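You operate a simulated robot arm through the tools that you are given. There is no shell and no other tool.

The job below is to be done with a simulated robot arm. You get a single attempt, and the scene is never put back.

JOB
Line the wide basket with paper, load the dumplings, stack and lid it.
Fine: the wide paper round lies flat under the pleated dumplings; the basket seats on the tower by the wide plate, under the wide lid with a yellow knob; keep that tower's lever shut.

The check looks at the end state, three seconds after you hand in, the way a careful person would. Anything else that was tipped, shoved, dropped, spilled or broken makes it a failure. Lids that push on must go on centred and level and be pressed home; caps that screw on are set level and turned clockwise until they are tight.

ROBOT AND FRAMES
A 7-joint arm with a two-finger parallel gripper, fixed in place. Base frame: the origin is on the floor under the middle of its stand, x ahead of it, y to its left, z up; the work surface is at about z = 0.85. Lengths are in m, angles in degrees, forces in N, time in s.
It reaches about 1.372 m from its shoulder. Its first joint turns from -149.0 to 149.0 degrees. Payload 3.43 kg.
The tool frame sits at the grasp point between the pads (the TCP): z along the fingers, y along the line on which they close. The tips reach 0.03 m beyond it. Largest opening 0.094 m; finger width 0.028, thickness 0.01; the body of the gripper, 0.05 by 0.096 m, starts 0.055 m behind the TCP.
Orientation is told as [roll, pitch, yaw] about the base's x, y, z axes, in that order, counted from this pose: with the fingers straight down and closing along the base's y, the tool's x points along the base's -x, its y along +y and its z along -z.

CONTROLS
- The arm moves only by the tool arm_command. Its argument "increments" is a list of rows, each a list of 3 entries, a list of its own where there are three numbers: the shift along the tool's x, y, z in m, then the turn, a rotation vector about the tool's x, y, z in degrees, then the gripper command, from -1 (shut) to 1 (fully open), values between in proportion. In form: [[[x, y, z], [wx, wy, wz], hand], ...]. A call has 1 to 20 rows; each row shifts and turns the commanded pose from where the row before left it, along the tool's axes as they then stand. Each row takes 0.2 s and may step no farther than 0.05 m and 8.6 degrees from the row before; otherwise, or with a gripper value out of range, the whole call is refused. A pose out of reach is approached as far as the arm can. The call stops where the force on the tool passes 90 N (or 10 N more than at its start, if that is more) or the arm is blocked; 0.2 s more then pass. The fingers move at their own pace (about 0.045 m/s each) and stop on an object; they squeeze with about 36 N. The grip force told is the motor's: it shows also when the fingers shut on nothing. Time passes only in rows, and 0.2 s behind the last, so rows that do not move let the fingers close. The reply holds the time, the measured pose of the TCP, the force on the tool along the base axes, the opening and the grip force, in the units named above and with some noise, with the torque about the TCP (base axes, N m) and any sound that the robot's microphone picked up.
- Cameras (640 x 400 px; columns grow to the right, rows downward): "scene" is fixed at [0.2187, -0.6503, 1.4462]; the picture's right is [0.20, -0.98, 0.00], its down [-0.59, -0.12, -0.80] and it looks along [0.78, 0.16, -0.60] (base axes); focal length 336 px, centre (320, 200). "wrist" rides on the gripper at [0.076, 0.014, -0.103] in the tool frame; the picture's right is [-0.18, 0.98, 0.00], its down [-0.75, -0.14, -0.64] and it looks along [-0.63, -0.12, 0.77] (tool axes); focal length 243 px, centre (320, 200). There is no depth. A picture from a camera that has moved, and an enlarged one, comes with that camera's place and axes in the base frame and with its lens.
- capture(camera): a new picture of that camera. It takes no simulated time.
- inspect(camera, box): a new picture of the part [left, top, right, bottom] of that camera's present view, enlarged. It takes no simulated time.
- job_done(): hands the job in; it is judged then, once.

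Nothing tells you positions but the pictures and the camera data. Unless the task says otherwise, let go and move clear before handing in.

The tools are called after "Request:" by a JSON object that holds its "fn" and its "kwargs". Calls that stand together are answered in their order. arm_command: Moves the arm, as the interface text tells. Its arguments: {"type":"object","properties":{"increments":{"type":"array"}},"required":["increments"]} The other tools are called the same way: capture (camera) takes a picture; inspect (camera, box) takes an enlarged picture of a part of a camera's view; job_done () hands the job in.

At the start:

```text
time: 0.0
ee_pos: [0.9173, -0.3658, 1.1821]
tcp_rot: [0.0, 0.0, -0.1]
contact_force: [0.4, -0.3, 0.3]
torque: [-0.03, 0.03, 0.03]
gripper_width: 0.0937
grasp_force: 0.0
```

scene: 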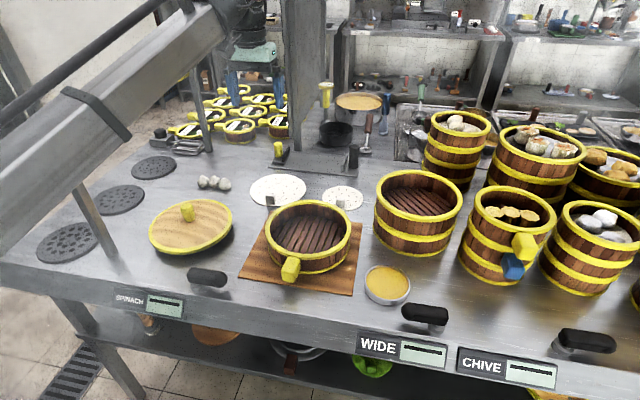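
wrist: 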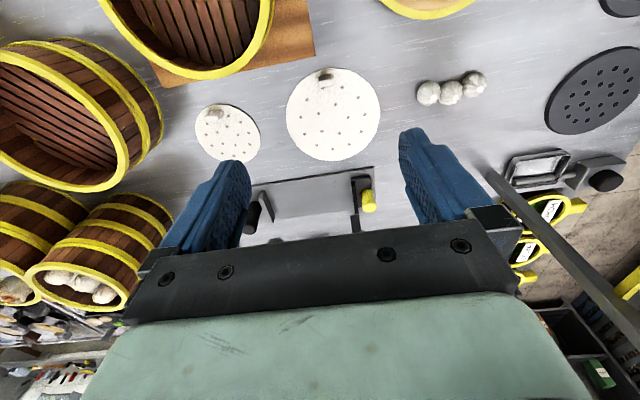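

I see a counter with an empty basket on a wooden mat, two paper rounds, three dumplings, a lid with a yellow knob, and several basket towers with plates and levers. I'll look closer before moving.

Request:
{"fn": "inspect", "kwargs": {"camera": "scene", "box": [130, 140, 370, 290]}}

Request:
{"fn": "inspect", "kwargs": {"camera": "scene", "box": [340, 100, 640, 290]}}

Request:
{"fn": "inspect", "kwargs": {"camera": "scene", "box": [80, 240, 400, 400]}}

Request:
{"fn": "inspect", "kwargs": {"camera": "scene", "box": [340, 250, 640, 400]}}

Request:
{"fn": "inspect", "kwargs": {"camera": "wrist", "box": [180, 0, 500, 200]}}

```text
2.67 times, centred on (250, 215) of scene
camera zoom: at [0.2187, -0.6503, 1.4462], right [0.2, -0.98, 0.0], down [-0.59, -0.12, -0.8], along [0.78, 0.16, -0.6], focal length 895 px, centre (507, 160)
```

zoom: 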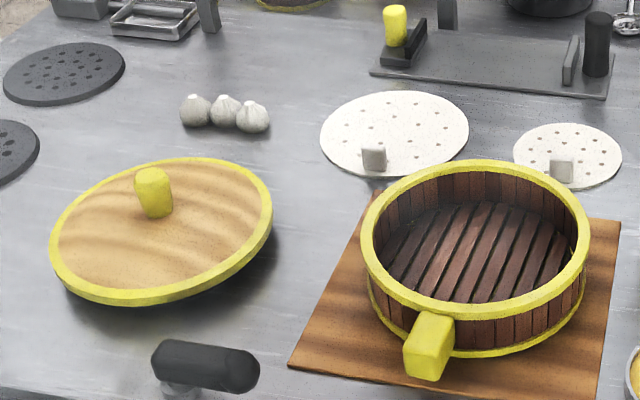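

```text
2.11 times, centred on (490, 195) of scene
camera zoom: at [0.2187, -0.6503, 1.4462], right [0.2, -0.98, 0.0], down [-0.59, -0.12, -0.8], along [0.78, 0.16, -0.6], focal length 706 px, centre (-38, 210)
```

zoom: 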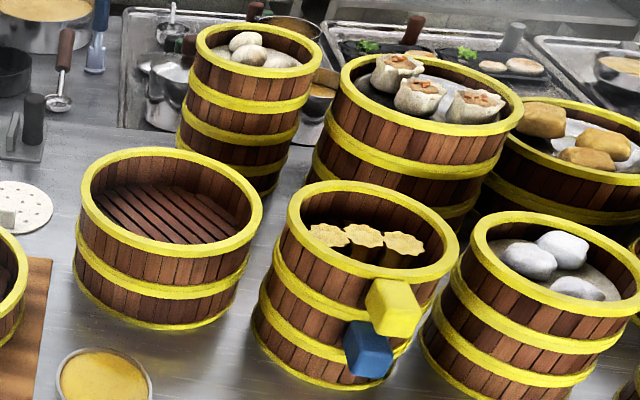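

```text
2.00 times, centred on (240, 320) of scene
camera zoom: at [0.2187, -0.6503, 1.4462], right [0.2, -0.98, 0.0], down [-0.59, -0.12, -0.8], along [0.78, 0.16, -0.6], focal length 671 px, centre (480, -40)
```

zoom: 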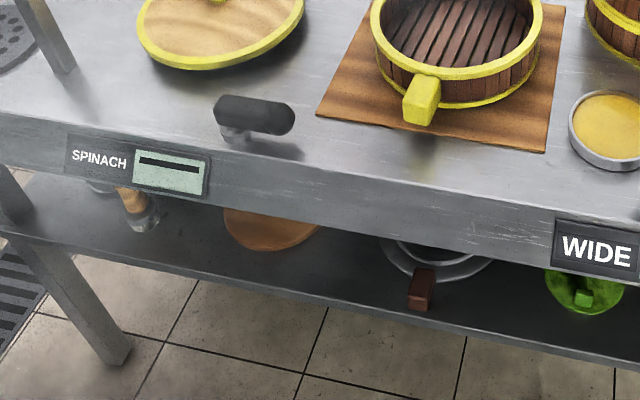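

```text
2.13 times, centred on (490, 325) of scene
camera zoom: at [0.2187, -0.6503, 1.4462], right [0.2, -0.98, 0.0], down [-0.59, -0.12, -0.8], along [0.78, 0.16, -0.6], focal length 716 px, centre (-43, -67)
```

zoom: 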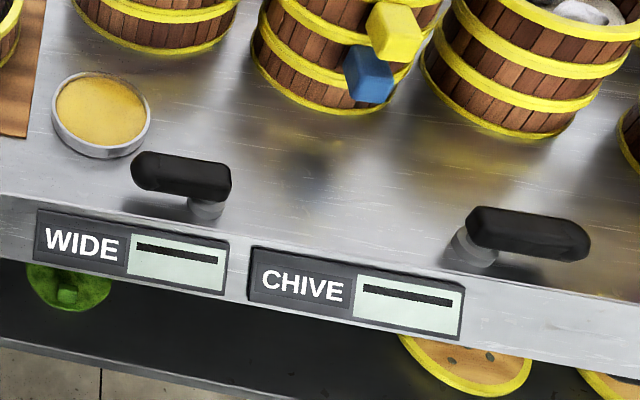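

```text
2.00 times, centred on (340, 100) of wrist
camera zoom: at [0.8424, -0.3505, 1.2848], right [0.18, 0.98, 0.0], down [0.75, -0.14, 0.64], along [0.63, -0.12, -0.77], focal length 485 px, centre (280, 400)
```

zoom: 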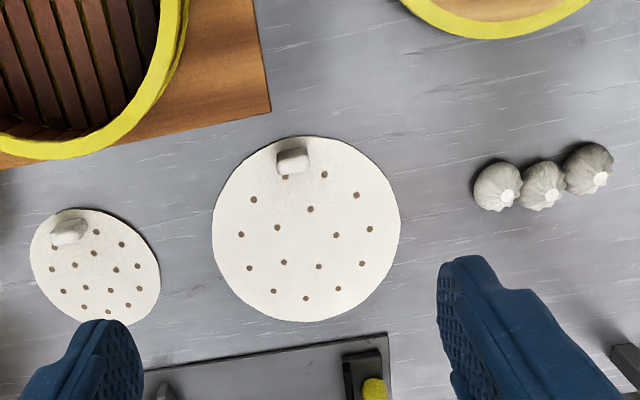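

The counter shows the wide basket on a mat at about (0.77, -0.51), the wide paper at (1.02, -0.35), dumplings around (1.0, -0.16), the lid around (0.81, -0.17), and the WIDE-plate tower at about (0.84, -0.75). I'll move the wrist camera to measure these better.

Request:
{"fn": "arm_command", "kwargs": {"increments": [[[0.03, -0.0234, 0], [0, 0, 0], 1], [[0.03, -0.0234, 0], [0, 0, 0], 1], [[0.03, -0.0234, 0], [0, 0, 0], 1], [[0.03, -0.0234, 0], [0, 0, 0], 1], [[0.03, -0.0234, 0], [0, 0, 0], 1], [[0.03, -0.0234, 0], [0, 0, 0], 1], [[0.03, -0.0234, 0], [0, 0, 0], 1], [[0.03, -0.0234, 0], [0, 0, 0], 1], [[0.03, -0.0234, 0], [0, 0, 0], 1], [[0.03, -0.0234, 0], [0, 0, 0], 1], [[0, 0, 0], [0, 0, 0], 1]]}}

Request:
{"fn": "capture", "kwargs": {"camera": "wrist"}}

Request:
{"fn": "capture", "kwargs": {"camera": "scene"}}

```text
time: 2.4
ee_pos: [0.6179, -0.6006, 1.1848]
tcp_rot: [0.0, 0.0, 0.1]
contact_force: [0.5, 1.1, -0.6]
torque: [-0.03, 0.02, 0.0]
gripper_width: 0.0941
grasp_force: 0.1
```

```text
taken
camera wrist: at [0.5427, -0.5857, 1.2867], right [0.18, 0.98, 0.0], down [0.75, -0.14, 0.64], along [0.63, -0.12, -0.77], focal length 243 px, centre (320, 200)
```

wrist: 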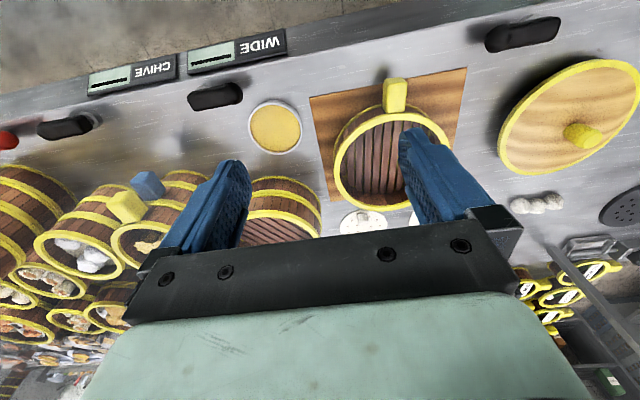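

```text
taken
```

scene: 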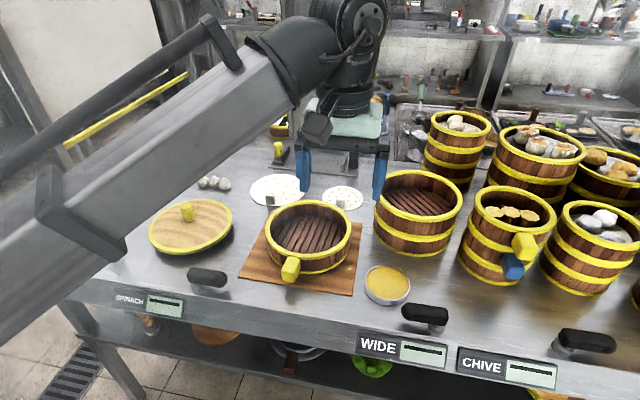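

The wrist now sees basket, tower, lid and levers. I'll enlarge these areas.

Request:
{"fn": "inspect", "kwargs": {"camera": "wrist", "box": [230, 50, 470, 240]}}

Request:
{"fn": "inspect", "kwargs": {"camera": "wrist", "box": [0, 20, 300, 220]}}

Request:
{"fn": "inspect", "kwargs": {"camera": "wrist", "box": [440, 0, 640, 240]}}

```text
2.11 times, centred on (350, 145) of wrist
camera zoom: at [0.5427, -0.5857, 1.2867], right [0.18, 0.98, 0.0], down [0.75, -0.14, 0.64], along [0.63, -0.12, -0.77], focal length 511 px, centre (257, 316)
```

zoom: 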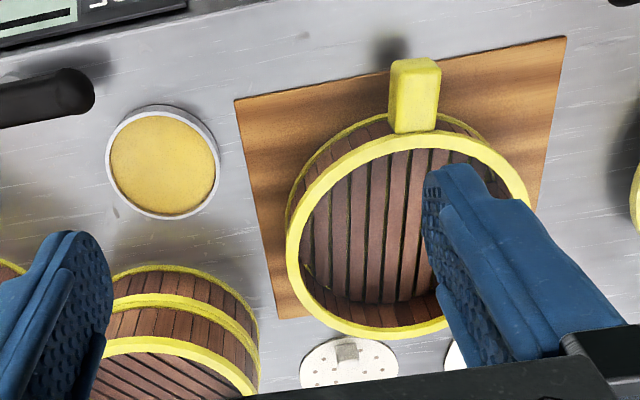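

```text
2.00 times, centred on (150, 120) of wrist
camera zoom: at [0.5427, -0.5857, 1.2867], right [0.18, 0.98, 0.0], down [0.75, -0.14, 0.64], along [0.63, -0.12, -0.77], focal length 485 px, centre (660, 360)
```

zoom: 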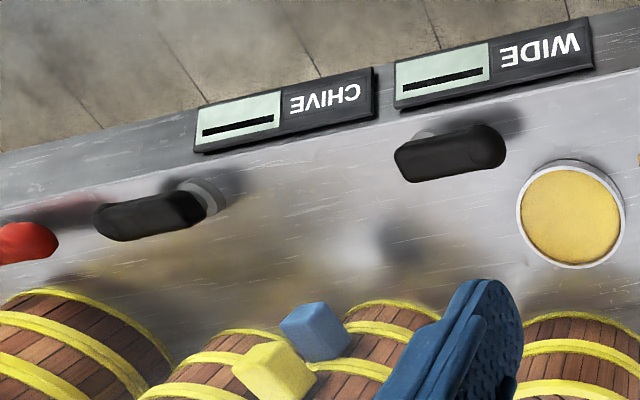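

```text
1.67 times, centred on (540, 120) of wrist
camera zoom: at [0.5427, -0.5857, 1.2867], right [0.18, 0.98, 0.0], down [0.75, -0.14, 0.64], along [0.63, -0.12, -0.77], focal length 404 px, centre (-47, 333)
```

zoom: 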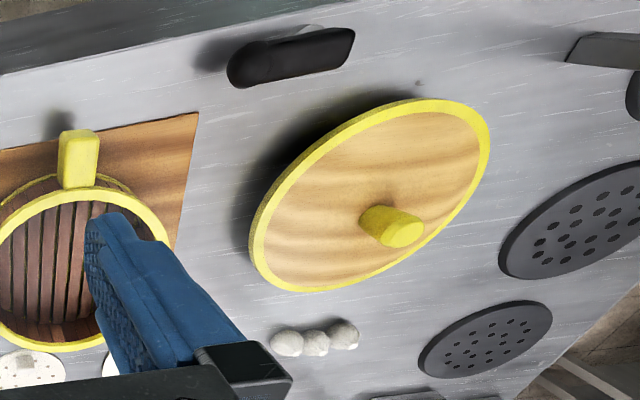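

The WIDE lever's grip points toward +y from its pivot, away from the way the neighbours point, so I take it as shut and will leave it alone. Next I'll look more directly down on the wide basket to measure its opening, handle and depth.

Request:
{"fn": "arm_command", "kwargs": {"increments": [[[-0.03, 0.022, 0.009], [0, 0, 0], 1], [[-0.03, 0.022, 0.009], [0, 0, 0], 1], [[-0.03, 0.022, 0.009], [0, 0, 0], 1], [[-0.03, 0.022, 0.008], [0, 0, 0], 1], [[0, 0, 0], [0, 0, 0], 1], [[0, 0, 0], [0, 0, 0], 1]]}}

Request:
{"fn": "inspect", "kwargs": {"camera": "wrist", "box": [200, 0, 440, 160]}}

Request:
{"fn": "capture", "kwargs": {"camera": "wrist"}}

```text
time: 3.8
ee_pos: [0.7384, -0.5113, 1.1476]
tcp_rot: [0.0, 0.0, 0.0]
contact_force: [-0.4, 0.1, -0.3]
torque: [0.0, 0.03, -0.01]
gripper_width: 0.0939
grasp_force: 0.1
```

```text
2.50 times, centred on (320, 80) of wrist
camera zoom: at [0.663, -0.4972, 1.2505], right [0.18, 0.98, 0.0], down [0.75, -0.14, 0.64], along [0.63, -0.12, -0.77], focal length 606 px, centre (320, 500)
```

zoom: 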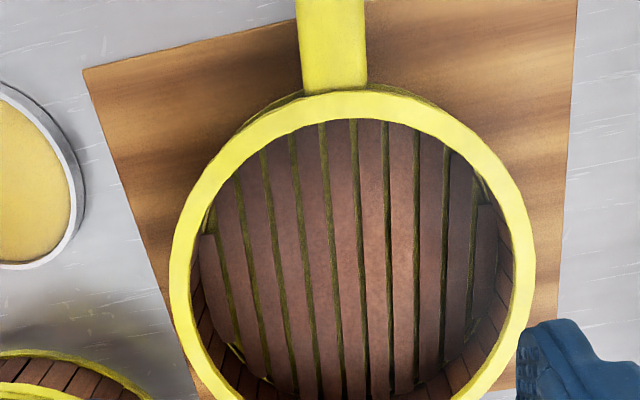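

```text
taken
camera wrist: at [0.663, -0.4972, 1.2505], right [0.18, 0.98, 0.0], down [0.75, -0.14, 0.64], along [0.63, -0.12, -0.77], focal length 243 px, centre (320, 200)
```

wrist: 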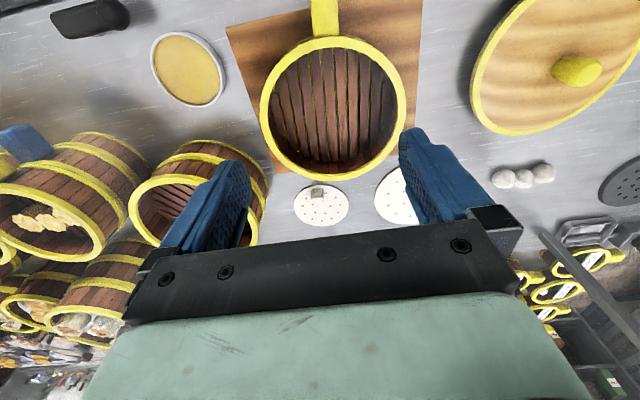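

The wide basket is centred near (0.80, -0.504) with outer radius ~0.10, inner ~0.088 and rim at z≈0.92. Next I'll look over the tower by the WIDE plate.

Request:
{"fn": "arm_command", "kwargs": {"increments": [[[-0.007, -0.039, -0.0087], [0, 0, 0], 1], [[-0.007, -0.039, -0.0087], [0, 0, 0], 1], [[-0.007, -0.039, -0.0087], [0, 0, 0], 1], [[-0.007, -0.039, -0.0087], [0, 0, 0], 1], [[-0.007, -0.039, -0.0087], [0, 0, 0], 1], [[-0.007, -0.039, -0.0087], [0, 0, 0], 1], [[0, 0, 0], [0, 0, 0], 1], [[0, 0, 0], [0, 0, 0], 1]]}}

Request:
{"fn": "inspect", "kwargs": {"camera": "wrist", "box": [200, 0, 440, 160]}}

Request:
{"fn": "capture", "kwargs": {"camera": "wrist"}}

```text
time: 5.6
ee_pos: [0.7795, -0.7462, 1.1996]
tcp_rot: [0.0, 0.0, 0.0]
contact_force: [-0.1, 0.4, 0.1]
torque: [-0.03, 0.01, 0.01]
gripper_width: 0.0941
grasp_force: 0.0
```

```text
2.50 times, centred on (320, 80) of wrist
camera zoom: at [0.7044, -0.7303, 1.3026], right [0.18, 0.98, 0.0], down [0.75, -0.14, 0.64], along [0.63, -0.12, -0.77], focal length 606 px, centre (320, 500)
```

zoom: 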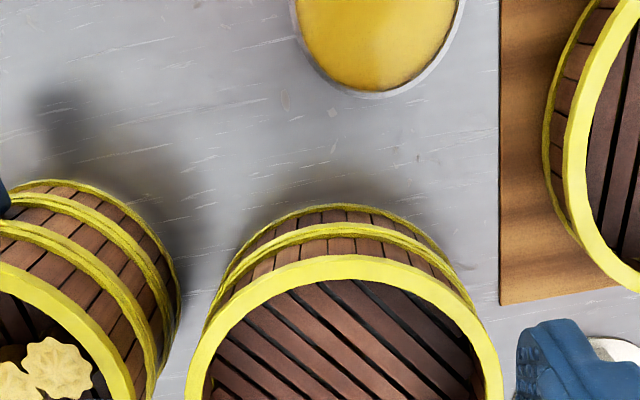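

```text
taken
camera wrist: at [0.7044, -0.7303, 1.3026], right [0.18, 0.98, 0.0], down [0.75, -0.14, 0.64], along [0.63, -0.12, -0.77], focal length 243 px, centre (320, 200)
```

wrist: 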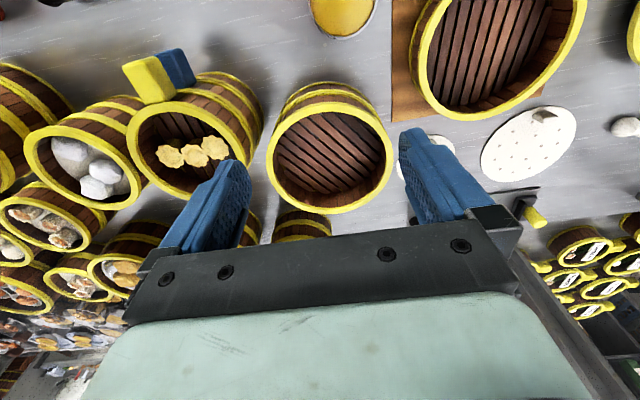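

The WIDE tower top is centred about (0.911, -0.753), rim at z≈0.973, open and empty. Now I'll go to the wide paper round and look at its tab closely.

Request:
{"fn": "arm_command", "kwargs": {"increments": [[[-0.015, 0.0386, 0.01], [0, 0, 0], 1], [[-0.015, 0.0386, 0.01], [0, 0, 0], 1], [[-0.015, 0.0386, 0.01], [0, 0, 0], 1], [[-0.015, 0.0386, 0.01], [0, 0, 0], 1], [[-0.015, 0.0386, 0.01], [0, 0, 0], 1], [[-0.015, 0.0386, 0.02], [0, 0, 0], 1], [[-0.015, 0.0386, 0.02], [0, 0, 0], 1], [[-0.015, 0.0386, 0.02], [0, 0, 0], 1], [[-0.015, 0.0386, 0.02], [0, 0, 0], 1], [[-0.015, 0.0386, 0.02], [0, 0, 0], 1], [[0, 0, 0], [0, 0, 0], 1], [[0, 0, 0], [0, 0, 0], 1]]}}

Request:
{"fn": "inspect", "kwargs": {"camera": "wrist", "box": [220, 0, 460, 160]}}

Request:
{"fn": "capture", "kwargs": {"camera": "wrist"}}

```text
time: 8.2
ee_pos: [0.9276, -0.3572, 1.05]
tcp_rot: [0.1, 0.0, 0.0]
contact_force: [0.2, -0.5, -0.3]
torque: [0.01, -0.02, 0.01]
gripper_width: 0.094
grasp_force: 0.1
```

```text
2.50 times, centred on (340, 80) of wrist
camera zoom: at [0.8533, -0.3426, 1.1526], right [0.18, 0.98, 0.0], down [0.75, -0.14, 0.64], along [0.63, -0.12, -0.77], focal length 606 px, centre (270, 500)
```

zoom: 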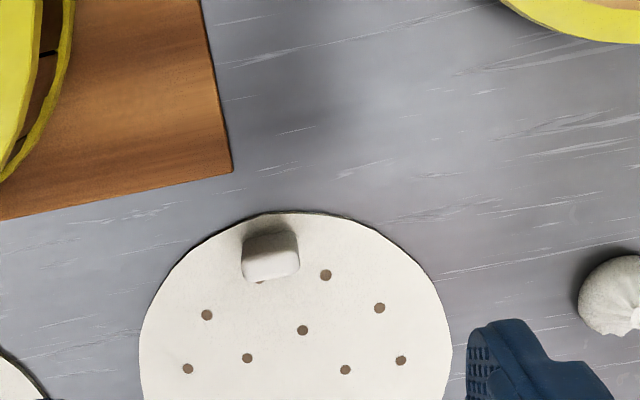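

```text
taken
camera wrist: at [0.8533, -0.3426, 1.1526], right [0.18, 0.98, 0.0], down [0.75, -0.14, 0.64], along [0.63, -0.12, -0.77], focal length 243 px, centre (320, 200)
```

wrist: 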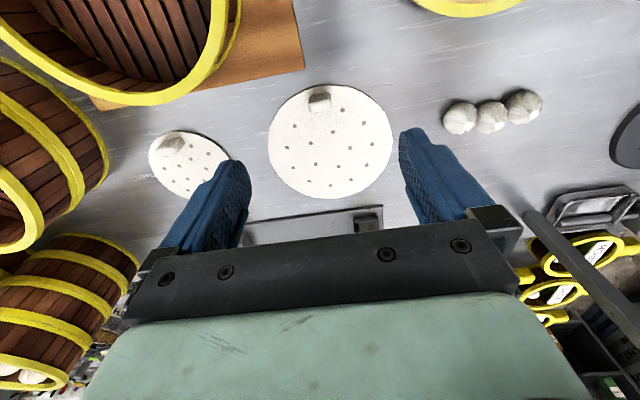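

The tab is centred about (0.948, -0.360), ~26 mm wide, with the paper's centre near (1.018, -0.359). I'll descend over it, biased toward the paper's middle so the fingers will later clear the basket wall.

Request:
{"fn": "arm_command", "kwargs": {"increments": [[[-0.0294, -0.0028, 0.02], [0, 0, 0], 0.3], [[0, 0, 0.03], [0, 0, 0], 0.3], [[0, 0, 0.03], [0, 0, 0], 0.3], [[0, 0, 0.03], [0, 0, 0], 0.3], [[0, 0, 0.02], [0, 0, 0], 0.3], [[0, 0, 0.015], [0, 0, 0], 0.3], [[0, 0, 0], [0, 0, 0], 0.3], [[0, 0, 0], [0, 0, 0], 0.3]]}}

Request:
{"fn": "capture", "kwargs": {"camera": "wrist"}}

Request:
{"fn": "inspect", "kwargs": {"camera": "scene", "box": [200, 130, 380, 240]}}

```text
time: 10.0
ee_pos: [0.9585, -0.3621, 0.9047]
tcp_rot: [0.0, 0.0, 0.1]
contact_force: [0.1, 0.3, -1.4]
torque: [0.02, 0.02, 0.02]
gripper_width: 0.0613
grasp_force: 0.0
```

```text
taken
camera wrist: at [0.8837, -0.3472, 1.0072], right [0.18, 0.98, 0.0], down [0.75, -0.14, 0.64], along [0.63, -0.12, -0.77], focal length 243 px, centre (320, 200)
```

wrist: 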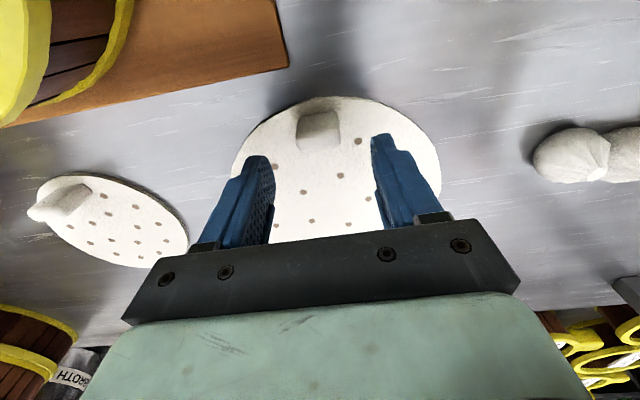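

```text
3.56 times, centred on (290, 185) of scene
camera zoom: at [0.2187, -0.6503, 1.4462], right [0.2, -0.98, 0.0], down [-0.59, -0.12, -0.8], along [0.78, 0.16, -0.6], focal length 1193 px, centre (427, 253)
```

zoom: 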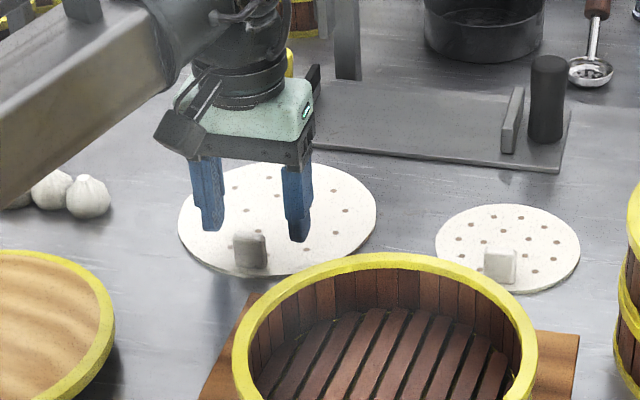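

The fingers straddle the tab as intended. I'll drop the last bit, close, and check the grip.

Request:
{"fn": "arm_command", "kwargs": {"increments": [[[0.0035, 0.001, 0.01], [0, 0, 0], 0.3], [[0, 0, 0.008], [0, 0, 0], 0.3], [[0, 0, 0], [0, 0, 0], 0.3], [[0, 0, 0], [0, 0, 0], -1], [[0, 0, 0], [0, 0, 0], -1], [[0, 0, 0], [0, 0, 0], -1], [[0, 0, 0], [0, 0, 0], -1], [[0, 0, 0], [0, 0, 0], -1]]}}

Request:
{"fn": "capture", "kwargs": {"camera": "wrist"}}

```text
time: 11.8
ee_pos: [0.9544, -0.3606, 0.8857]
tcp_rot: [0.1, 0.1, -0.1]
contact_force: [-0.6, -0.9, 0.3]
torque: [0.0, 0.01, 0.01]
gripper_width: 0.0271
grasp_force: 36.2
```

```text
taken
camera wrist: at [0.8802, -0.3467, 0.989], right [0.18, 0.98, 0.0], down [0.75, -0.14, 0.64], along [0.63, -0.12, -0.77], focal length 243 px, centre (320, 200)
```

wrist: 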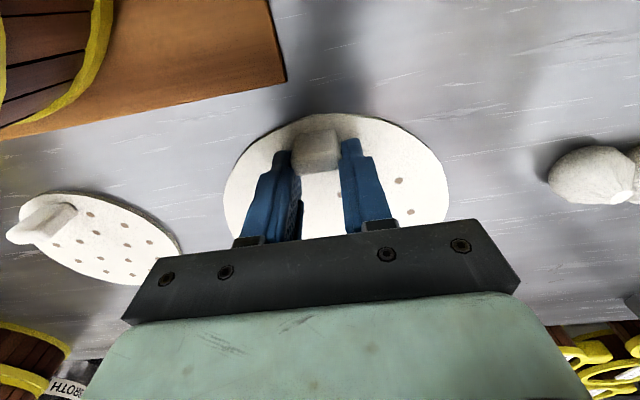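

The tab is gripped (27 mm). I'll lift it slowly and see how the paper hangs.

Request:
{"fn": "arm_command", "kwargs": {"increments": [[[0, 0, -0.01], [0, 0, 0], -1], [[0, 0, -0.015], [0, 0, 0], -1], [[0, 0, -0.02], [0, 0, 0], -1], [[0, 0, -0.02], [0, 0, 0], -1], [[0, 0, -0.03], [0, 0, 0], -1], [[0, 0, -0.03], [0, 0, 0], -1], [[0, 0, -0.03], [0, 0, 0], -1], [[0, 0, 0], [0, 0, 0], -1], [[0, 0, 0], [0, 0, 0], -1]]}}

Request:
{"fn": "capture", "kwargs": {"camera": "wrist"}}

Request:
{"fn": "inspect", "kwargs": {"camera": "scene", "box": [180, 80, 380, 200]}}

```text
time: 13.8
ee_pos: [0.956, -0.3597, 1.0411]
tcp_rot: [0.0, 0.0, 0.0]
contact_force: [-0.4, -0.4, 0.3]
torque: [-0.02, -0.02, -0.01]
gripper_width: 0.0244
grasp_force: 35.9
```

```text
taken
camera wrist: at [0.8808, -0.3453, 1.1436], right [0.18, 0.98, 0.0], down [0.75, -0.14, 0.64], along [0.63, -0.12, -0.77], focal length 243 px, centre (320, 200)
```

wrist: 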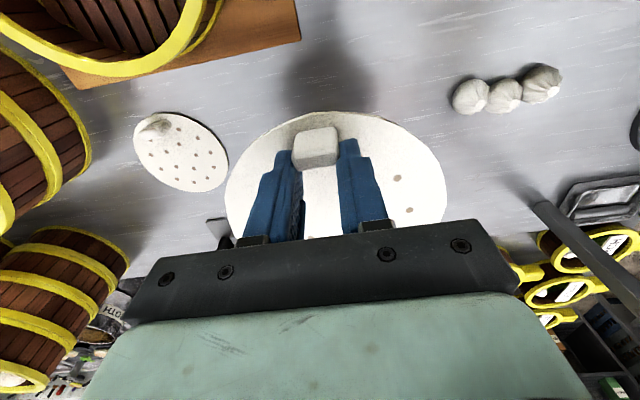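

```text
3.20 times, centred on (280, 140) of scene
camera zoom: at [0.2187, -0.6503, 1.4462], right [0.2, -0.98, 0.0], down [-0.59, -0.12, -0.8], along [0.78, 0.16, -0.6], focal length 1074 px, centre (448, 392)
```

zoom: 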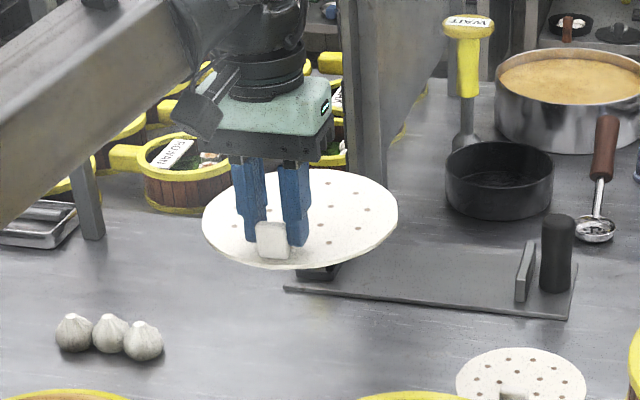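

The paper hangs rigid and level from the tab. I'll enlarge the wrist view to measure the paper's centre relative to the gripper.

Request:
{"fn": "inspect", "kwargs": {"camera": "wrist", "box": [210, 90, 460, 246]}}

```text
2.56 times, centred on (335, 168) of wrist
camera zoom: at [0.8808, -0.3453, 1.1436], right [0.18, 0.98, 0.0], down [0.75, -0.14, 0.64], along [0.63, -0.12, -0.77], focal length 621 px, centre (282, 282)
```

zoom: 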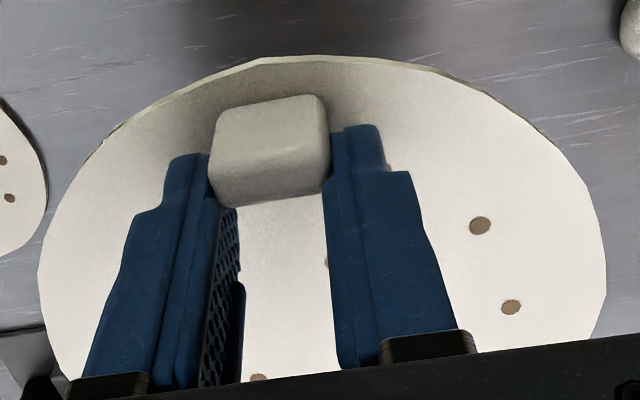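

Paper radius ≈0.084 with its centre about 58 mm ahead (+x) of the TCP. I'll carry it over the basket and check the alignment before lowering.

Request:
{"fn": "arm_command", "kwargs": {"increments": [[[0.0269, -0.0181, 0], [0, 0, 0], -1], [[0.0269, -0.0181, 0], [0, 0, 0], -1], [[0.0269, -0.0181, 0], [0, 0, 0], -1], [[0.0269, -0.0181, 0], [0, 0, 0], -1], [[0.0269, -0.0181, 0], [0, 0, 0], -1], [[0.0269, -0.0181, 0], [0, 0, 0], -1], [[0.0269, -0.0181, 0.01], [0, 0, 0], -1], [[0.0269, -0.0181, 0.01], [0, 0, 0], -1], [[0, 0, 0.015], [0, 0, 0], -1], [[0, 0, 0], [0, 0, 0], -1], [[0, 0, 0], [0, 0, 0], -1]]}}

Request:
{"fn": "inspect", "kwargs": {"camera": "wrist", "box": [210, 60, 460, 246]}}

Request:
{"fn": "inspect", "kwargs": {"camera": "scene", "box": [210, 150, 400, 300]}}

```text
time: 16.2
ee_pos: [0.7412, -0.5043, 1.0045]
tcp_rot: [-0.1, -0.1, 0.0]
contact_force: [-0.7, -1.8, -0.6]
torque: [-0.03, 0.0, -0.01]
gripper_width: 0.0245
grasp_force: 36.0
```

```text
2.15 times, centred on (335, 153) of wrist
camera zoom: at [0.6658, -0.4908, 1.108], right [0.18, 0.98, 0.0], down [0.75, -0.14, 0.64], along [0.63, -0.12, -0.77], focal length 522 px, centre (288, 301)
```

zoom: 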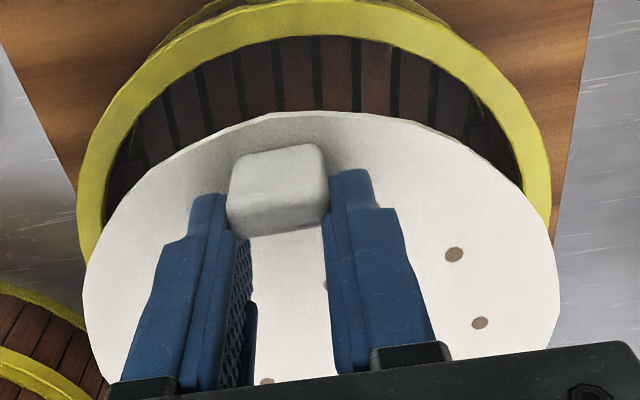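

```text
2.67 times, centred on (305, 225) of scene
camera zoom: at [0.2187, -0.6503, 1.4462], right [0.2, -0.98, 0.0], down [-0.59, -0.12, -0.8], along [0.78, 0.16, -0.6], focal length 895 px, centre (360, 133)
```

zoom: 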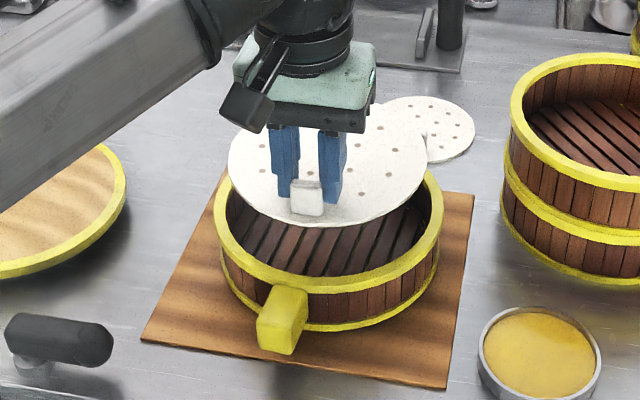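

Alignment looks close: basket centre ≈(0.7995, -0.5055), inner radius ≈0.092, paper centre ≈(0.799, -0.503). I'll nudge -2 mm in y and lower to just above the rim to check.

Request:
{"fn": "arm_command", "kwargs": {"increments": [[[0, -0.002, 0.015], [0, 0, 0], -1], [[0, 0, 0.015], [0, 0, 0], -1], [[0, 0, 0.007], [0, 0, 0], -1], [[0, 0, 0], [0, 0, 0], -1], [[0, 0, 0], [0, 0, 0], -1]]}}

Request:
{"fn": "inspect", "kwargs": {"camera": "wrist", "box": [210, 60, 460, 246]}}

Request:
{"fn": "inspect", "kwargs": {"camera": "scene", "box": [230, 180, 380, 290]}}

```text
time: 17.4
ee_pos: [0.7405, -0.5081, 0.968]
tcp_rot: [-0.1, 0.0, 0.0]
contact_force: [0.5, 0.5, -0.2]
torque: [0.0, -0.01, -0.02]
gripper_width: 0.0245
grasp_force: 36.2
```

```text
2.15 times, centred on (335, 153) of wrist
camera zoom: at [0.6655, -0.4931, 1.0718], right [0.18, 0.98, 0.0], down [0.75, -0.14, 0.64], along [0.63, -0.12, -0.77], focal length 522 px, centre (288, 301)
```

zoom: 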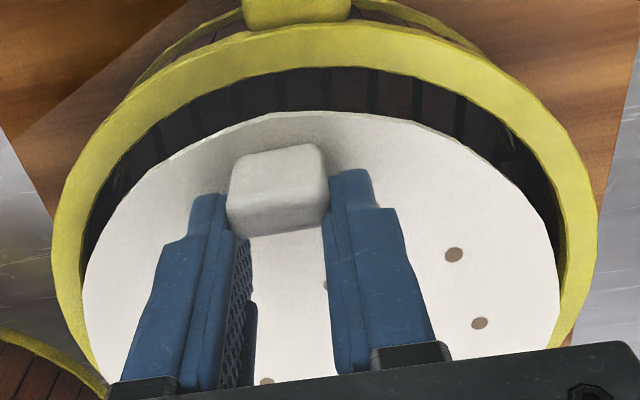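

```text
3.64 times, centred on (305, 235) of scene
camera zoom: at [0.2187, -0.6503, 1.4462], right [0.2, -0.98, 0.0], down [-0.59, -0.12, -0.8], along [0.78, 0.16, -0.6], focal length 1220 px, centre (374, 73)
```

zoom: 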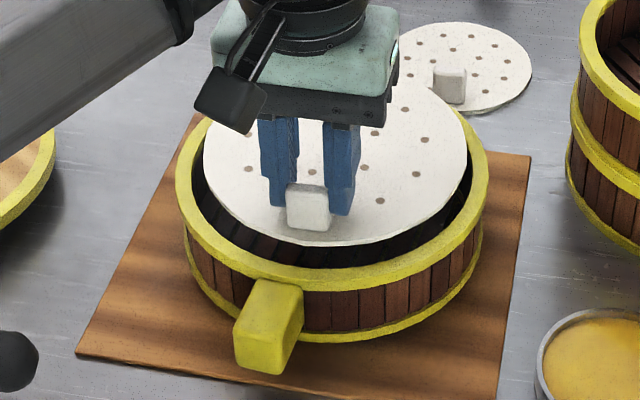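

Close. I'll zoom in on the gaps to both sides from the scene camera before lowering further.

Request:
{"fn": "inspect", "kwargs": {"camera": "scene", "box": [265, 195, 315, 265]}}

Request:
{"fn": "inspect", "kwargs": {"camera": "scene", "box": [305, 195, 355, 265]}}

```text
5.71 times, centred on (290, 230) of scene
camera zoom: at [0.2187, -0.6503, 1.4462], right [0.2, -0.98, 0.0], down [-0.59, -0.12, -0.8], along [0.78, 0.16, -0.6], focal length 1918 px, centre (491, 29)
```

zoom: 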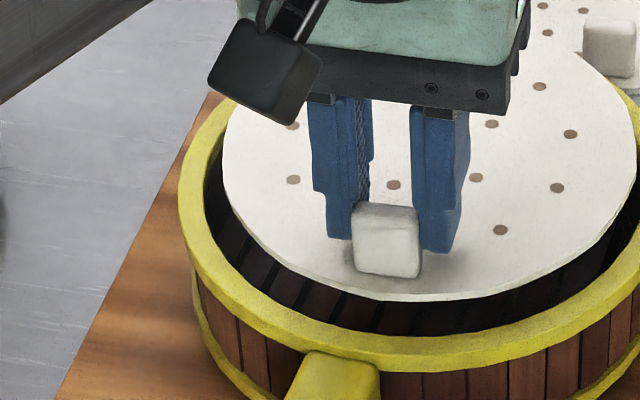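

```text
5.71 times, centred on (330, 230) of scene
camera zoom: at [0.2187, -0.6503, 1.4462], right [0.2, -0.98, 0.0], down [-0.59, -0.12, -0.8], along [0.78, 0.16, -0.6], focal length 1918 px, centre (263, 29)
```

zoom: 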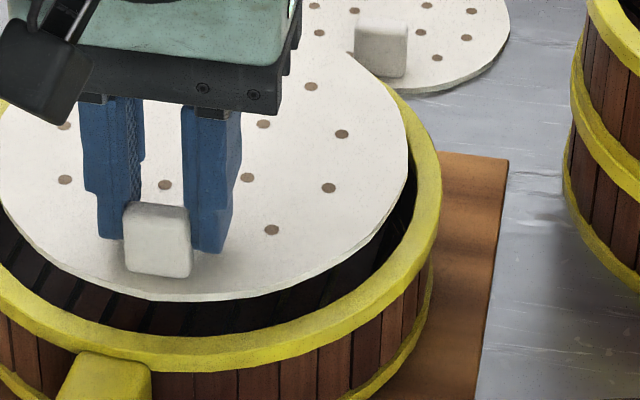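

The paper is within ~2 mm of centred; I'll nudge +y 2 mm, +x 1 mm, then lower it into the basket in steps watching the force.

Request:
{"fn": "arm_command", "kwargs": {"increments": [[[-0.001, 0.002, 0], [0, 0, 0], -1], [[0, 0, 0.01], [0, 0, 0], -1], [[0, 0, 0.01], [0, 0, 0], -1], [[0, 0, 0.01], [0, 0, 0], -1], [[0, 0, 0.01], [0, 0, 0], -1], [[0, 0, 0], [0, 0, 0], -1], [[0, 0, 0], [0, 0, 0], -1]]}}

Request:
{"fn": "inspect", "kwargs": {"camera": "wrist", "box": [210, 60, 460, 246]}}

Request:
{"fn": "inspect", "kwargs": {"camera": "scene", "box": [250, 180, 360, 270]}}

```text
time: 19.0
ee_pos: [0.7404, -0.5057, 0.9302]
tcp_rot: [0.1, 0.0, 0.0]
contact_force: [-0.5, -0.4, 0.4]
torque: [-0.01, 0.02, 0.0]
gripper_width: 0.0244
grasp_force: 36.0
```

```text
2.15 times, centred on (335, 153) of wrist
camera zoom: at [0.6661, -0.4913, 1.0322], right [0.18, 0.98, 0.0], down [0.75, -0.14, 0.64], along [0.63, -0.12, -0.77], focal length 522 px, centre (288, 301)
```

zoom: 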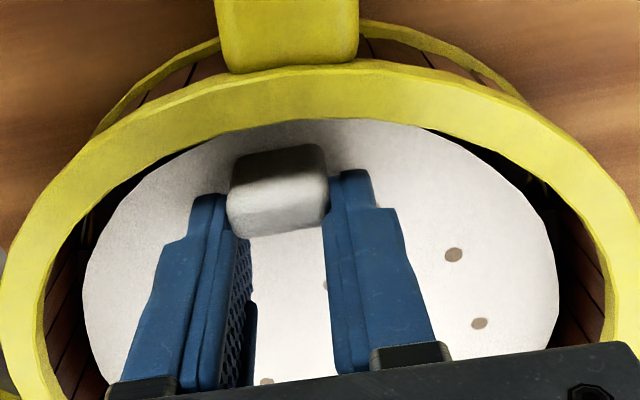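

```text
4.44 times, centred on (305, 225) of scene
camera zoom: at [0.2187, -0.6503, 1.4462], right [0.2, -0.98, 0.0], down [-0.59, -0.12, -0.8], along [0.78, 0.16, -0.6], focal length 1491 px, centre (387, 89)
```

zoom: 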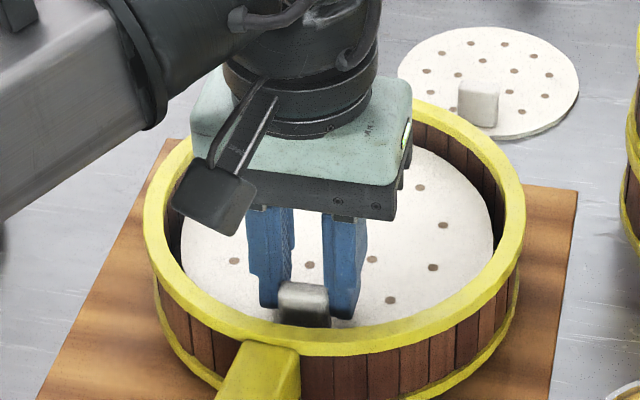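

The paper is inside the basket, level, with gaps all around. I'll continue down in small steps until I feel contact.

Request:
{"fn": "arm_command", "kwargs": {"increments": [[[0, 0, 0.004], [0, 0, 0], -1], [[0, 0, 0.004], [0, 0, 0], -1], [[0, 0, 0.004], [0, 0, 0], -1], [[0, 0, 0], [0, 0, 0], -1]]}}

```text
time: 20.0
ee_pos: [0.7413, -0.5055, 0.9185]
tcp_rot: [0.0, 0.0, 0.0]
contact_force: [-0.8, 0.0, 0.2]
torque: [0.0, 0.0, 0.01]
gripper_width: 0.0247
grasp_force: 36.0
```

Request:
{"fn": "arm_command", "kwargs": {"increments": [[[0, 0, 0.003], [0, 0, 0], -1], [[0, 0, 0.003], [0, 0, 0], -1], [[0, 0, 0], [0, 0, 0], -1]]}}

Request:
{"fn": "inspect", "kwargs": {"camera": "wrist", "box": [210, 40, 460, 246]}}

```text
time: 20.8
ee_pos: [0.7418, -0.5059, 0.9129]
tcp_rot: [-0.1, 0.0, 0.0]
contact_force: [0.5, -0.4, 12.3]
torque: [-0.03, 0.3, 0.04]
gripper_width: 0.0247
grasp_force: 36.0
```

```text
1.94 times, centred on (335, 143) of wrist
camera zoom: at [0.6661, -0.4911, 1.0153], right [0.18, 0.98, 0.0], down [0.75, -0.14, 0.64], along [0.63, -0.12, -0.77], focal length 471 px, centre (291, 311)
```

zoom: 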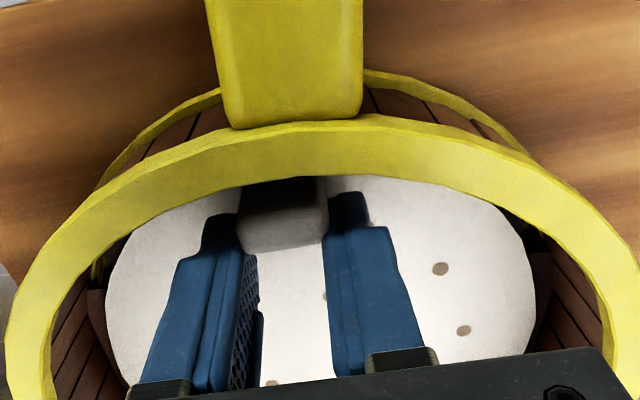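

Contact felt (12 N), the paper is on the basket floor. I'll ease up 1 mm, open slightly and back straight out.

Request:
{"fn": "arm_command", "kwargs": {"increments": [[[0, 0, -0.001], [0, 0, 0], -1], [[0, 0, 0], [0, 0, 0], -0.25], [[0, 0, 0], [0, 0, 0], -0.25], [[0, 0, 0], [0, 0, 0], -0.25], [[0, 0, -0.005], [0, 0, 0], -0.25], [[0, 0, -0.01], [0, 0, 0], -0.25], [[0, 0, -0.015], [0, 0, 0], -0.25], [[0, 0, -0.02], [0, 0, 0], -0.25], [[0, 0, -0.03], [0, 0, 0], -0.25], [[0, 0, -0.04], [0, 0, 0], -0.25], [[0, 0, -0.05], [0, 0, 0], -0.25], [[0, 0, -0.05], [0, 0, 0], -0.25], [[0, 0, 0], [0, 0, 0], -0.25]]}}

Request:
{"fn": "capture", "kwargs": {"camera": "wrist"}}

Request:
{"fn": "inspect", "kwargs": {"camera": "scene", "box": [240, 180, 370, 290]}}

```text
time: 23.6
ee_pos: [0.7414, -0.5075, 1.1331]
tcp_rot: [-0.1, 0.0, 0.1]
contact_force: [-0.1, 0.4, -0.6]
torque: [-0.01, 0.0, 0.02]
gripper_width: 0.0354
grasp_force: 0.1
```

```text
taken
camera wrist: at [0.6658, -0.4918, 1.2359], right [0.18, 0.98, 0.0], down [0.75, -0.14, 0.64], along [0.63, -0.12, -0.77], focal length 243 px, centre (320, 200)
```

wrist: 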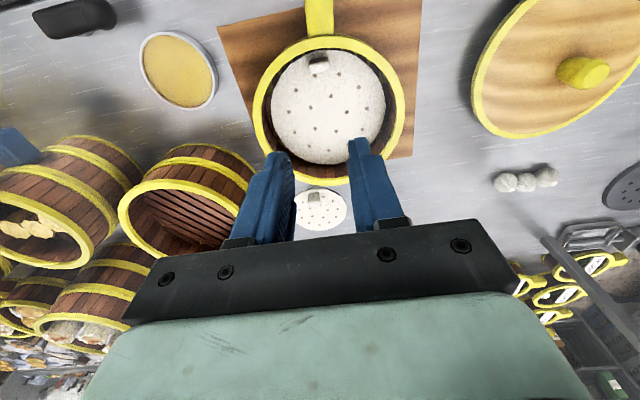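

```text
3.64 times, centred on (305, 235) of scene
camera zoom: at [0.2187, -0.6503, 1.4462], right [0.2, -0.98, 0.0], down [-0.59, -0.12, -0.8], along [0.78, 0.16, -0.6], focal length 1220 px, centre (374, 73)
```

zoom: 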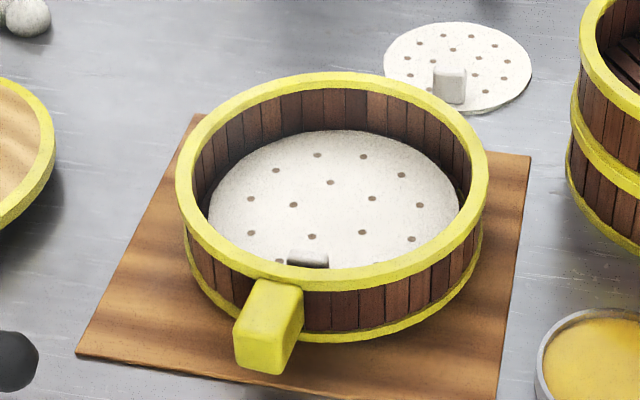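

The paper lies flat on the slats, centred. Before moving to the dumplings I'll check a vertical post I noticed at the left of the counter.

Request:
{"fn": "capture", "kwargs": {"camera": "scene"}}

Request:
{"fn": "inspect", "kwargs": {"camera": "scene", "box": [0, 60, 280, 300]}}

```text
taken
```

scene: 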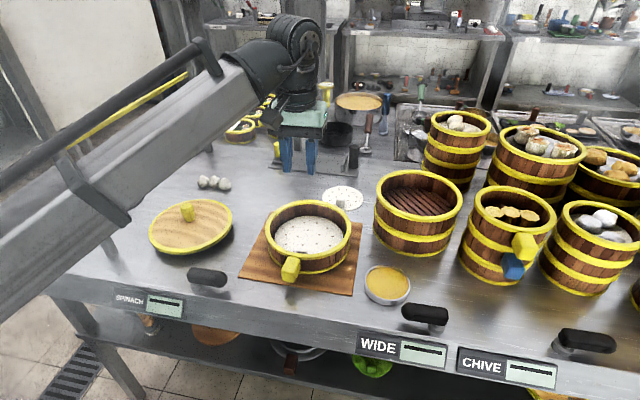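

```text
1.67 times, centred on (140, 180) of scene
camera zoom: at [0.2187, -0.6503, 1.4462], right [0.2, -0.98, 0.0], down [-0.59, -0.12, -0.8], along [0.78, 0.16, -0.6], focal length 559 px, centre (620, 233)
```

zoom: 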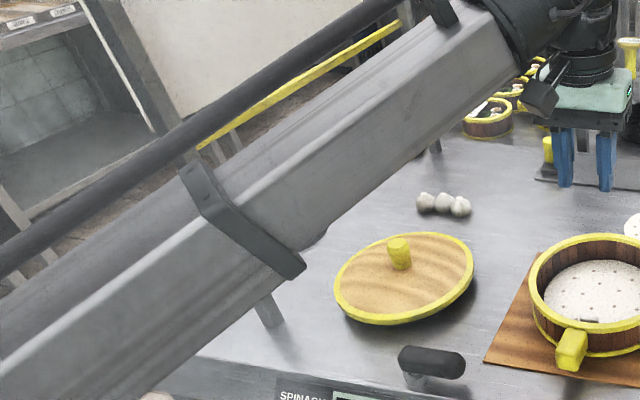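

A post stands near (0.67, -0.04) at the left front, under the arm's link in the picture. I'll look at it with the wrist camera before reaching to the left.

Request:
{"fn": "arm_command", "kwargs": {"increments": [[[0.0307, 0.0296, 0], [0, 0, 0], 0.5], [[0.0307, 0.0296, 0], [0, 0, 0], 0.5], [[0.0307, 0.0296, 0], [0, 0, 0], 0.5], [[0.0307, 0.0296, 0], [0, 0, 0], 0.5], [[0.0307, 0.0296, 0], [0, 0, 0], 0.5], [[0.0307, 0.0296, 0], [0, 0, 0], 0.5], [[0.0307, 0.0296, 0], [0, 0, 0], 0.5], [[0, 0, 0], [0, 0, 0], 0.5]]}}

Request:
{"fn": "capture", "kwargs": {"camera": "wrist"}}

Request:
{"fn": "capture", "kwargs": {"camera": "scene"}}

```text
time: 25.4
ee_pos: [0.5487, -0.3111, 1.0848]
tcp_rot: [-0.7, -1.1, 0.3]
contact_force: [14.2, -45.3, -57.3]
torque: [4.24, -2.95, 3.34]
gripper_width: 0.0702
grasp_force: 0.1
out of reach, approached as far as the arm can: row 5, 6, 7
```

```text
taken
camera wrist: at [0.4706, -0.2964, 1.1853], right [0.18, 0.98, -0.01], down [0.74, -0.13, 0.66], along [0.65, -0.12, -0.75], focal length 243 px, centre (320, 200)
```

wrist: 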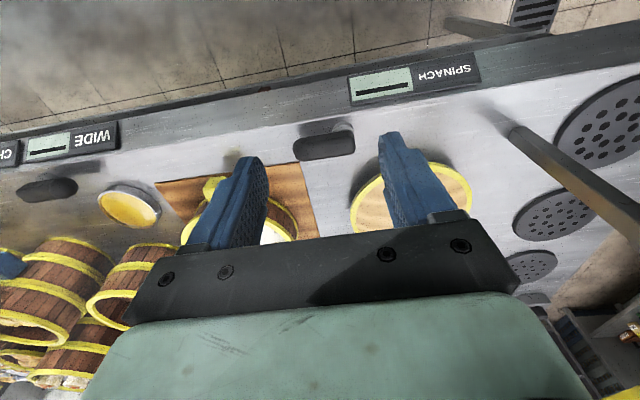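

```text
taken
```

scene: 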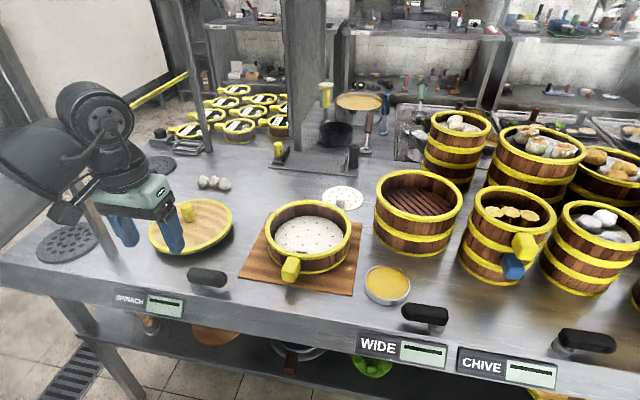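

The arm can't retract that far (rows 5–7 out of reach) and shows some force, so I'll back off along the same path right away and re-read.

Request:
{"fn": "arm_command", "kwargs": {"increments": [[[-0.0307, -0.0296, 0], [0, 0, 0], 0.5], [[-0.0307, -0.0296, 0], [0, 0, 0], 0.5], [[-0.0307, -0.0296, 0], [0, 0, 0], 0.5], [[-0.0307, -0.0296, 0], [0, 0, 0], 0.5], [[0, 0, 0], [0, 0, 0], 0.5], [[0, 0, 0], [0, 0, 0], 0.5]]}}

Request:
{"fn": "capture", "kwargs": {"camera": "scene"}}

Request:
{"fn": "capture", "kwargs": {"camera": "wrist"}}

```text
time: 26.8
ee_pos: [0.6686, -0.4311, 1.0842]
tcp_rot: [0.0, 0.0, 0.0]
contact_force: [-0.4, -0.7, 0.4]
torque: [0.01, 0.01, 0.04]
gripper_width: 0.0706
grasp_force: 0.0
```

```text
taken
```

scene: 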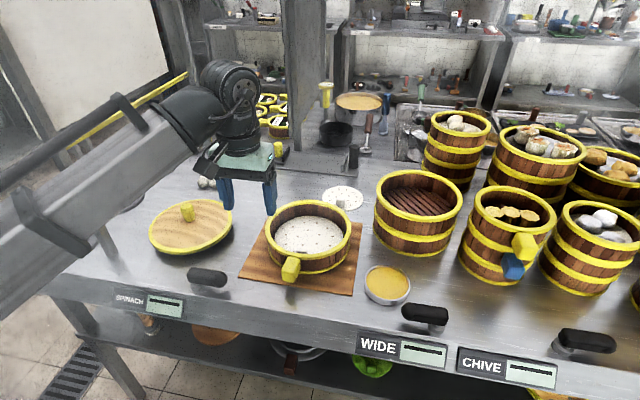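

```text
taken
camera wrist: at [0.5927, -0.4151, 1.1873], right [0.18, 0.98, 0.0], down [0.75, -0.14, 0.64], along [0.63, -0.12, -0.77], focal length 243 px, centre (320, 200)
```

wrist: 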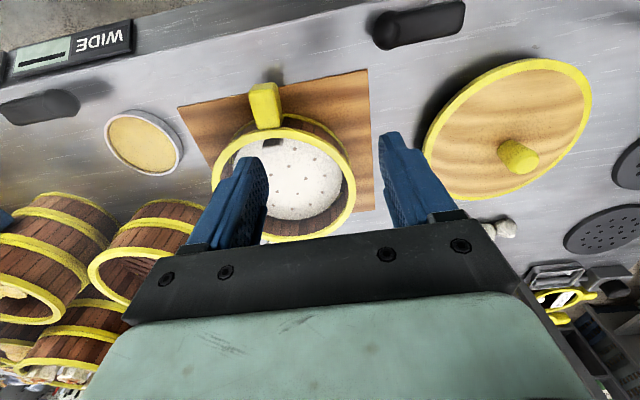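

The force cleared and nothing moved. I'll inspect how tall the left pole is, since the arm must pass beside it to reach the dumplings.

Request:
{"fn": "inspect", "kwargs": {"camera": "scene", "box": [0, 0, 160, 270]}}

Request:
{"fn": "inspect", "kwargs": {"camera": "scene", "box": [0, 0, 220, 140]}}

```text
1.48 times, centred on (80, 135) of scene
camera zoom: at [0.2187, -0.6503, 1.4462], right [0.2, -0.98, 0.0], down [-0.59, -0.12, -0.8], along [0.78, 0.16, -0.6], focal length 497 px, centre (676, 296)
```

zoom: 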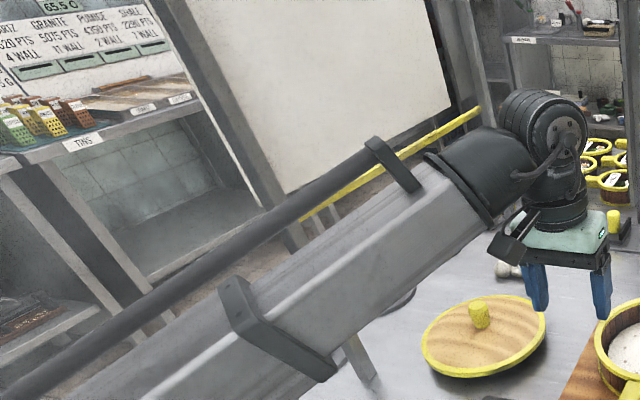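

```text
2.86 times, centred on (110, 70) of scene
camera zoom: at [0.2187, -0.6503, 1.4462], right [0.2, -0.98, 0.0], down [-0.59, -0.12, -0.8], along [0.78, 0.16, -0.6], focal length 959 px, centre (920, 571)
```

zoom: 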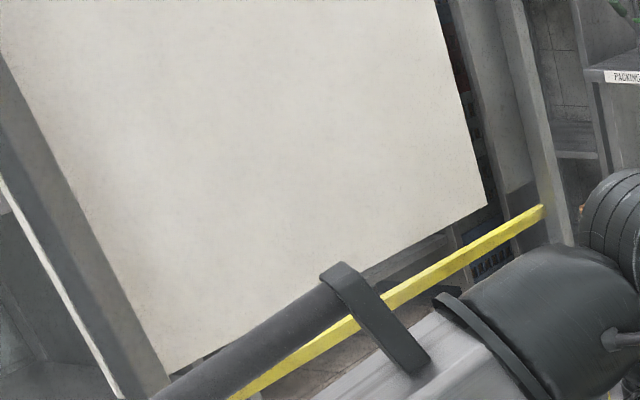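

A tall pole at (0.66, -0.047) with a board and yellow rail runs along y≈-0.03, so for the dumplings (y≈-0.13 to -0.20) I'll yaw the gripper 90° and tilt it so the wrist stays to the right of the pole. First I'll move to a clear spot right of the dumplings and turn.

Request:
{"fn": "arm_command", "kwargs": {"increments": [[[-0.039, 0.0101, -0.003], [0, 0, 0], 1], [[-0.039, 0.0101, -0.003], [0, 0, 0], 1], [[-0.039, 0.0101, -0.003], [0, 0, 0], 1], [[-0.039, 0.0101, -0.003], [0, 0, 0], 1], [[-0.039, 0.0101, -0.003], [0, 0, 0], 1], [[-0.039, 0.0101, -0.003], [0, 0, 0], 1], [[-0.039, 0.0101, -0.003], [0, 0, 0], 1], [[-0.039, 0.0101, -0.003], [0, 0, 0], 1], [[0, 0, 0], [0, 0, 8.2], 1], [[0, 0, 0], [0, 0, 8.2], 1], [[0, 0, 0], [0, 0, 8.2], 1], [[0, 0, 0], [0, 0, 8.2], 1], [[0, 0, 0], [0, 0, 8.2], 1], [[0, 0, 0], [0, 0, 0], 1]]}}

Request:
{"fn": "capture", "kwargs": {"camera": "scene"}}

```text
time: 29.8
ee_pos: [0.9819, -0.3486, 1.1085]
tcp_rot: [0.0, 0.0, -41.1]
contact_force: [-0.2, 0.5, 0.0]
torque: [0.0, 0.02, -0.01]
gripper_width: 0.0939
grasp_force: 0.1
```

```text
taken
```

scene: 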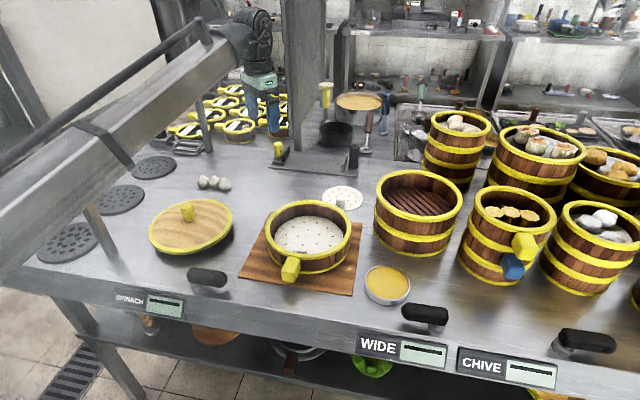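

Yaw is working fine; I'll finish to 90° and add a 30° tilt.

Request:
{"fn": "arm_command", "kwargs": {"increments": [[[0, 0, 0], [0, 0, 8.15], 1], [[0, 0, 0], [0, 0, 8.15], 1], [[0, 0, 0], [0, 0, 8.15], 1], [[0, 0, 0], [0, 0, 8.15], 1], [[0, 0, 0], [0, 0, 8.15], 1], [[0, 0, 0], [0, 0, 8.15], 1], [[0, 0, 0], [0, 7.5, 0], 1], [[0, 0, 0], [0, 7.5, 0], 1], [[0, 0, 0], [0, 7.5, 0], 1], [[0, 0, 0], [0, 7.5, 0], 1], [[0, 0, 0], [0, 0, 0], 1]]}}

Request:
{"fn": "capture", "kwargs": {"camera": "scene"}}

Request:
{"fn": "capture", "kwargs": {"camera": "wrist"}}

```text
time: 32.2
ee_pos: [0.9835, -0.348, 1.1058]
tcp_rot: [0.6, 29.9, -89.9]
contact_force: [0.1, -0.1, -0.4]
torque: [-0.01, -0.05, 0.0]
gripper_width: 0.094
grasp_force: 0.1
out of reach, approached as far as the arm can: row 10
```

```text
taken
```

scene: 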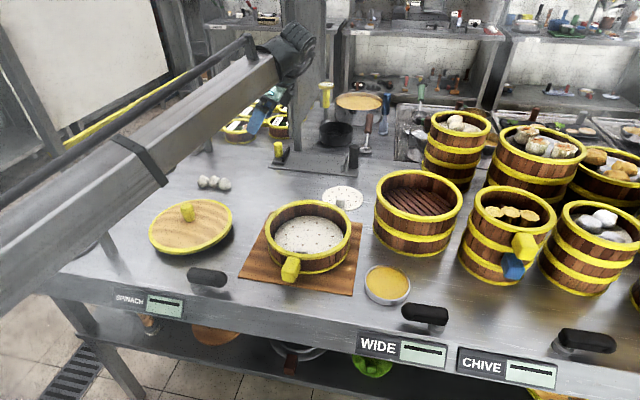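

```text
taken
camera wrist: at [0.997, -0.3327, 1.2323], right [0.98, -0.16, -0.08], down [-0.15, -0.97, 0.18], along [-0.11, -0.16, -0.98], focal length 243 px, centre (320, 200)
```

wrist: 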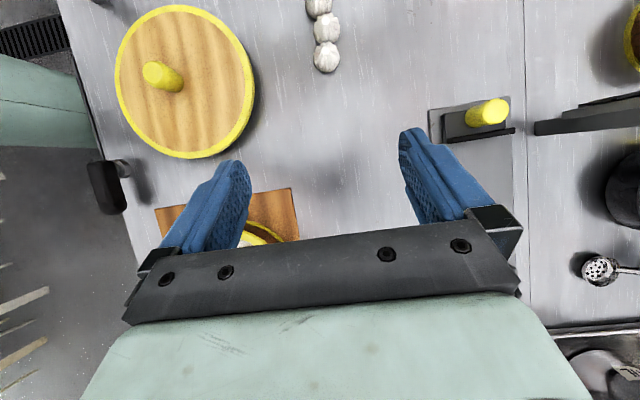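

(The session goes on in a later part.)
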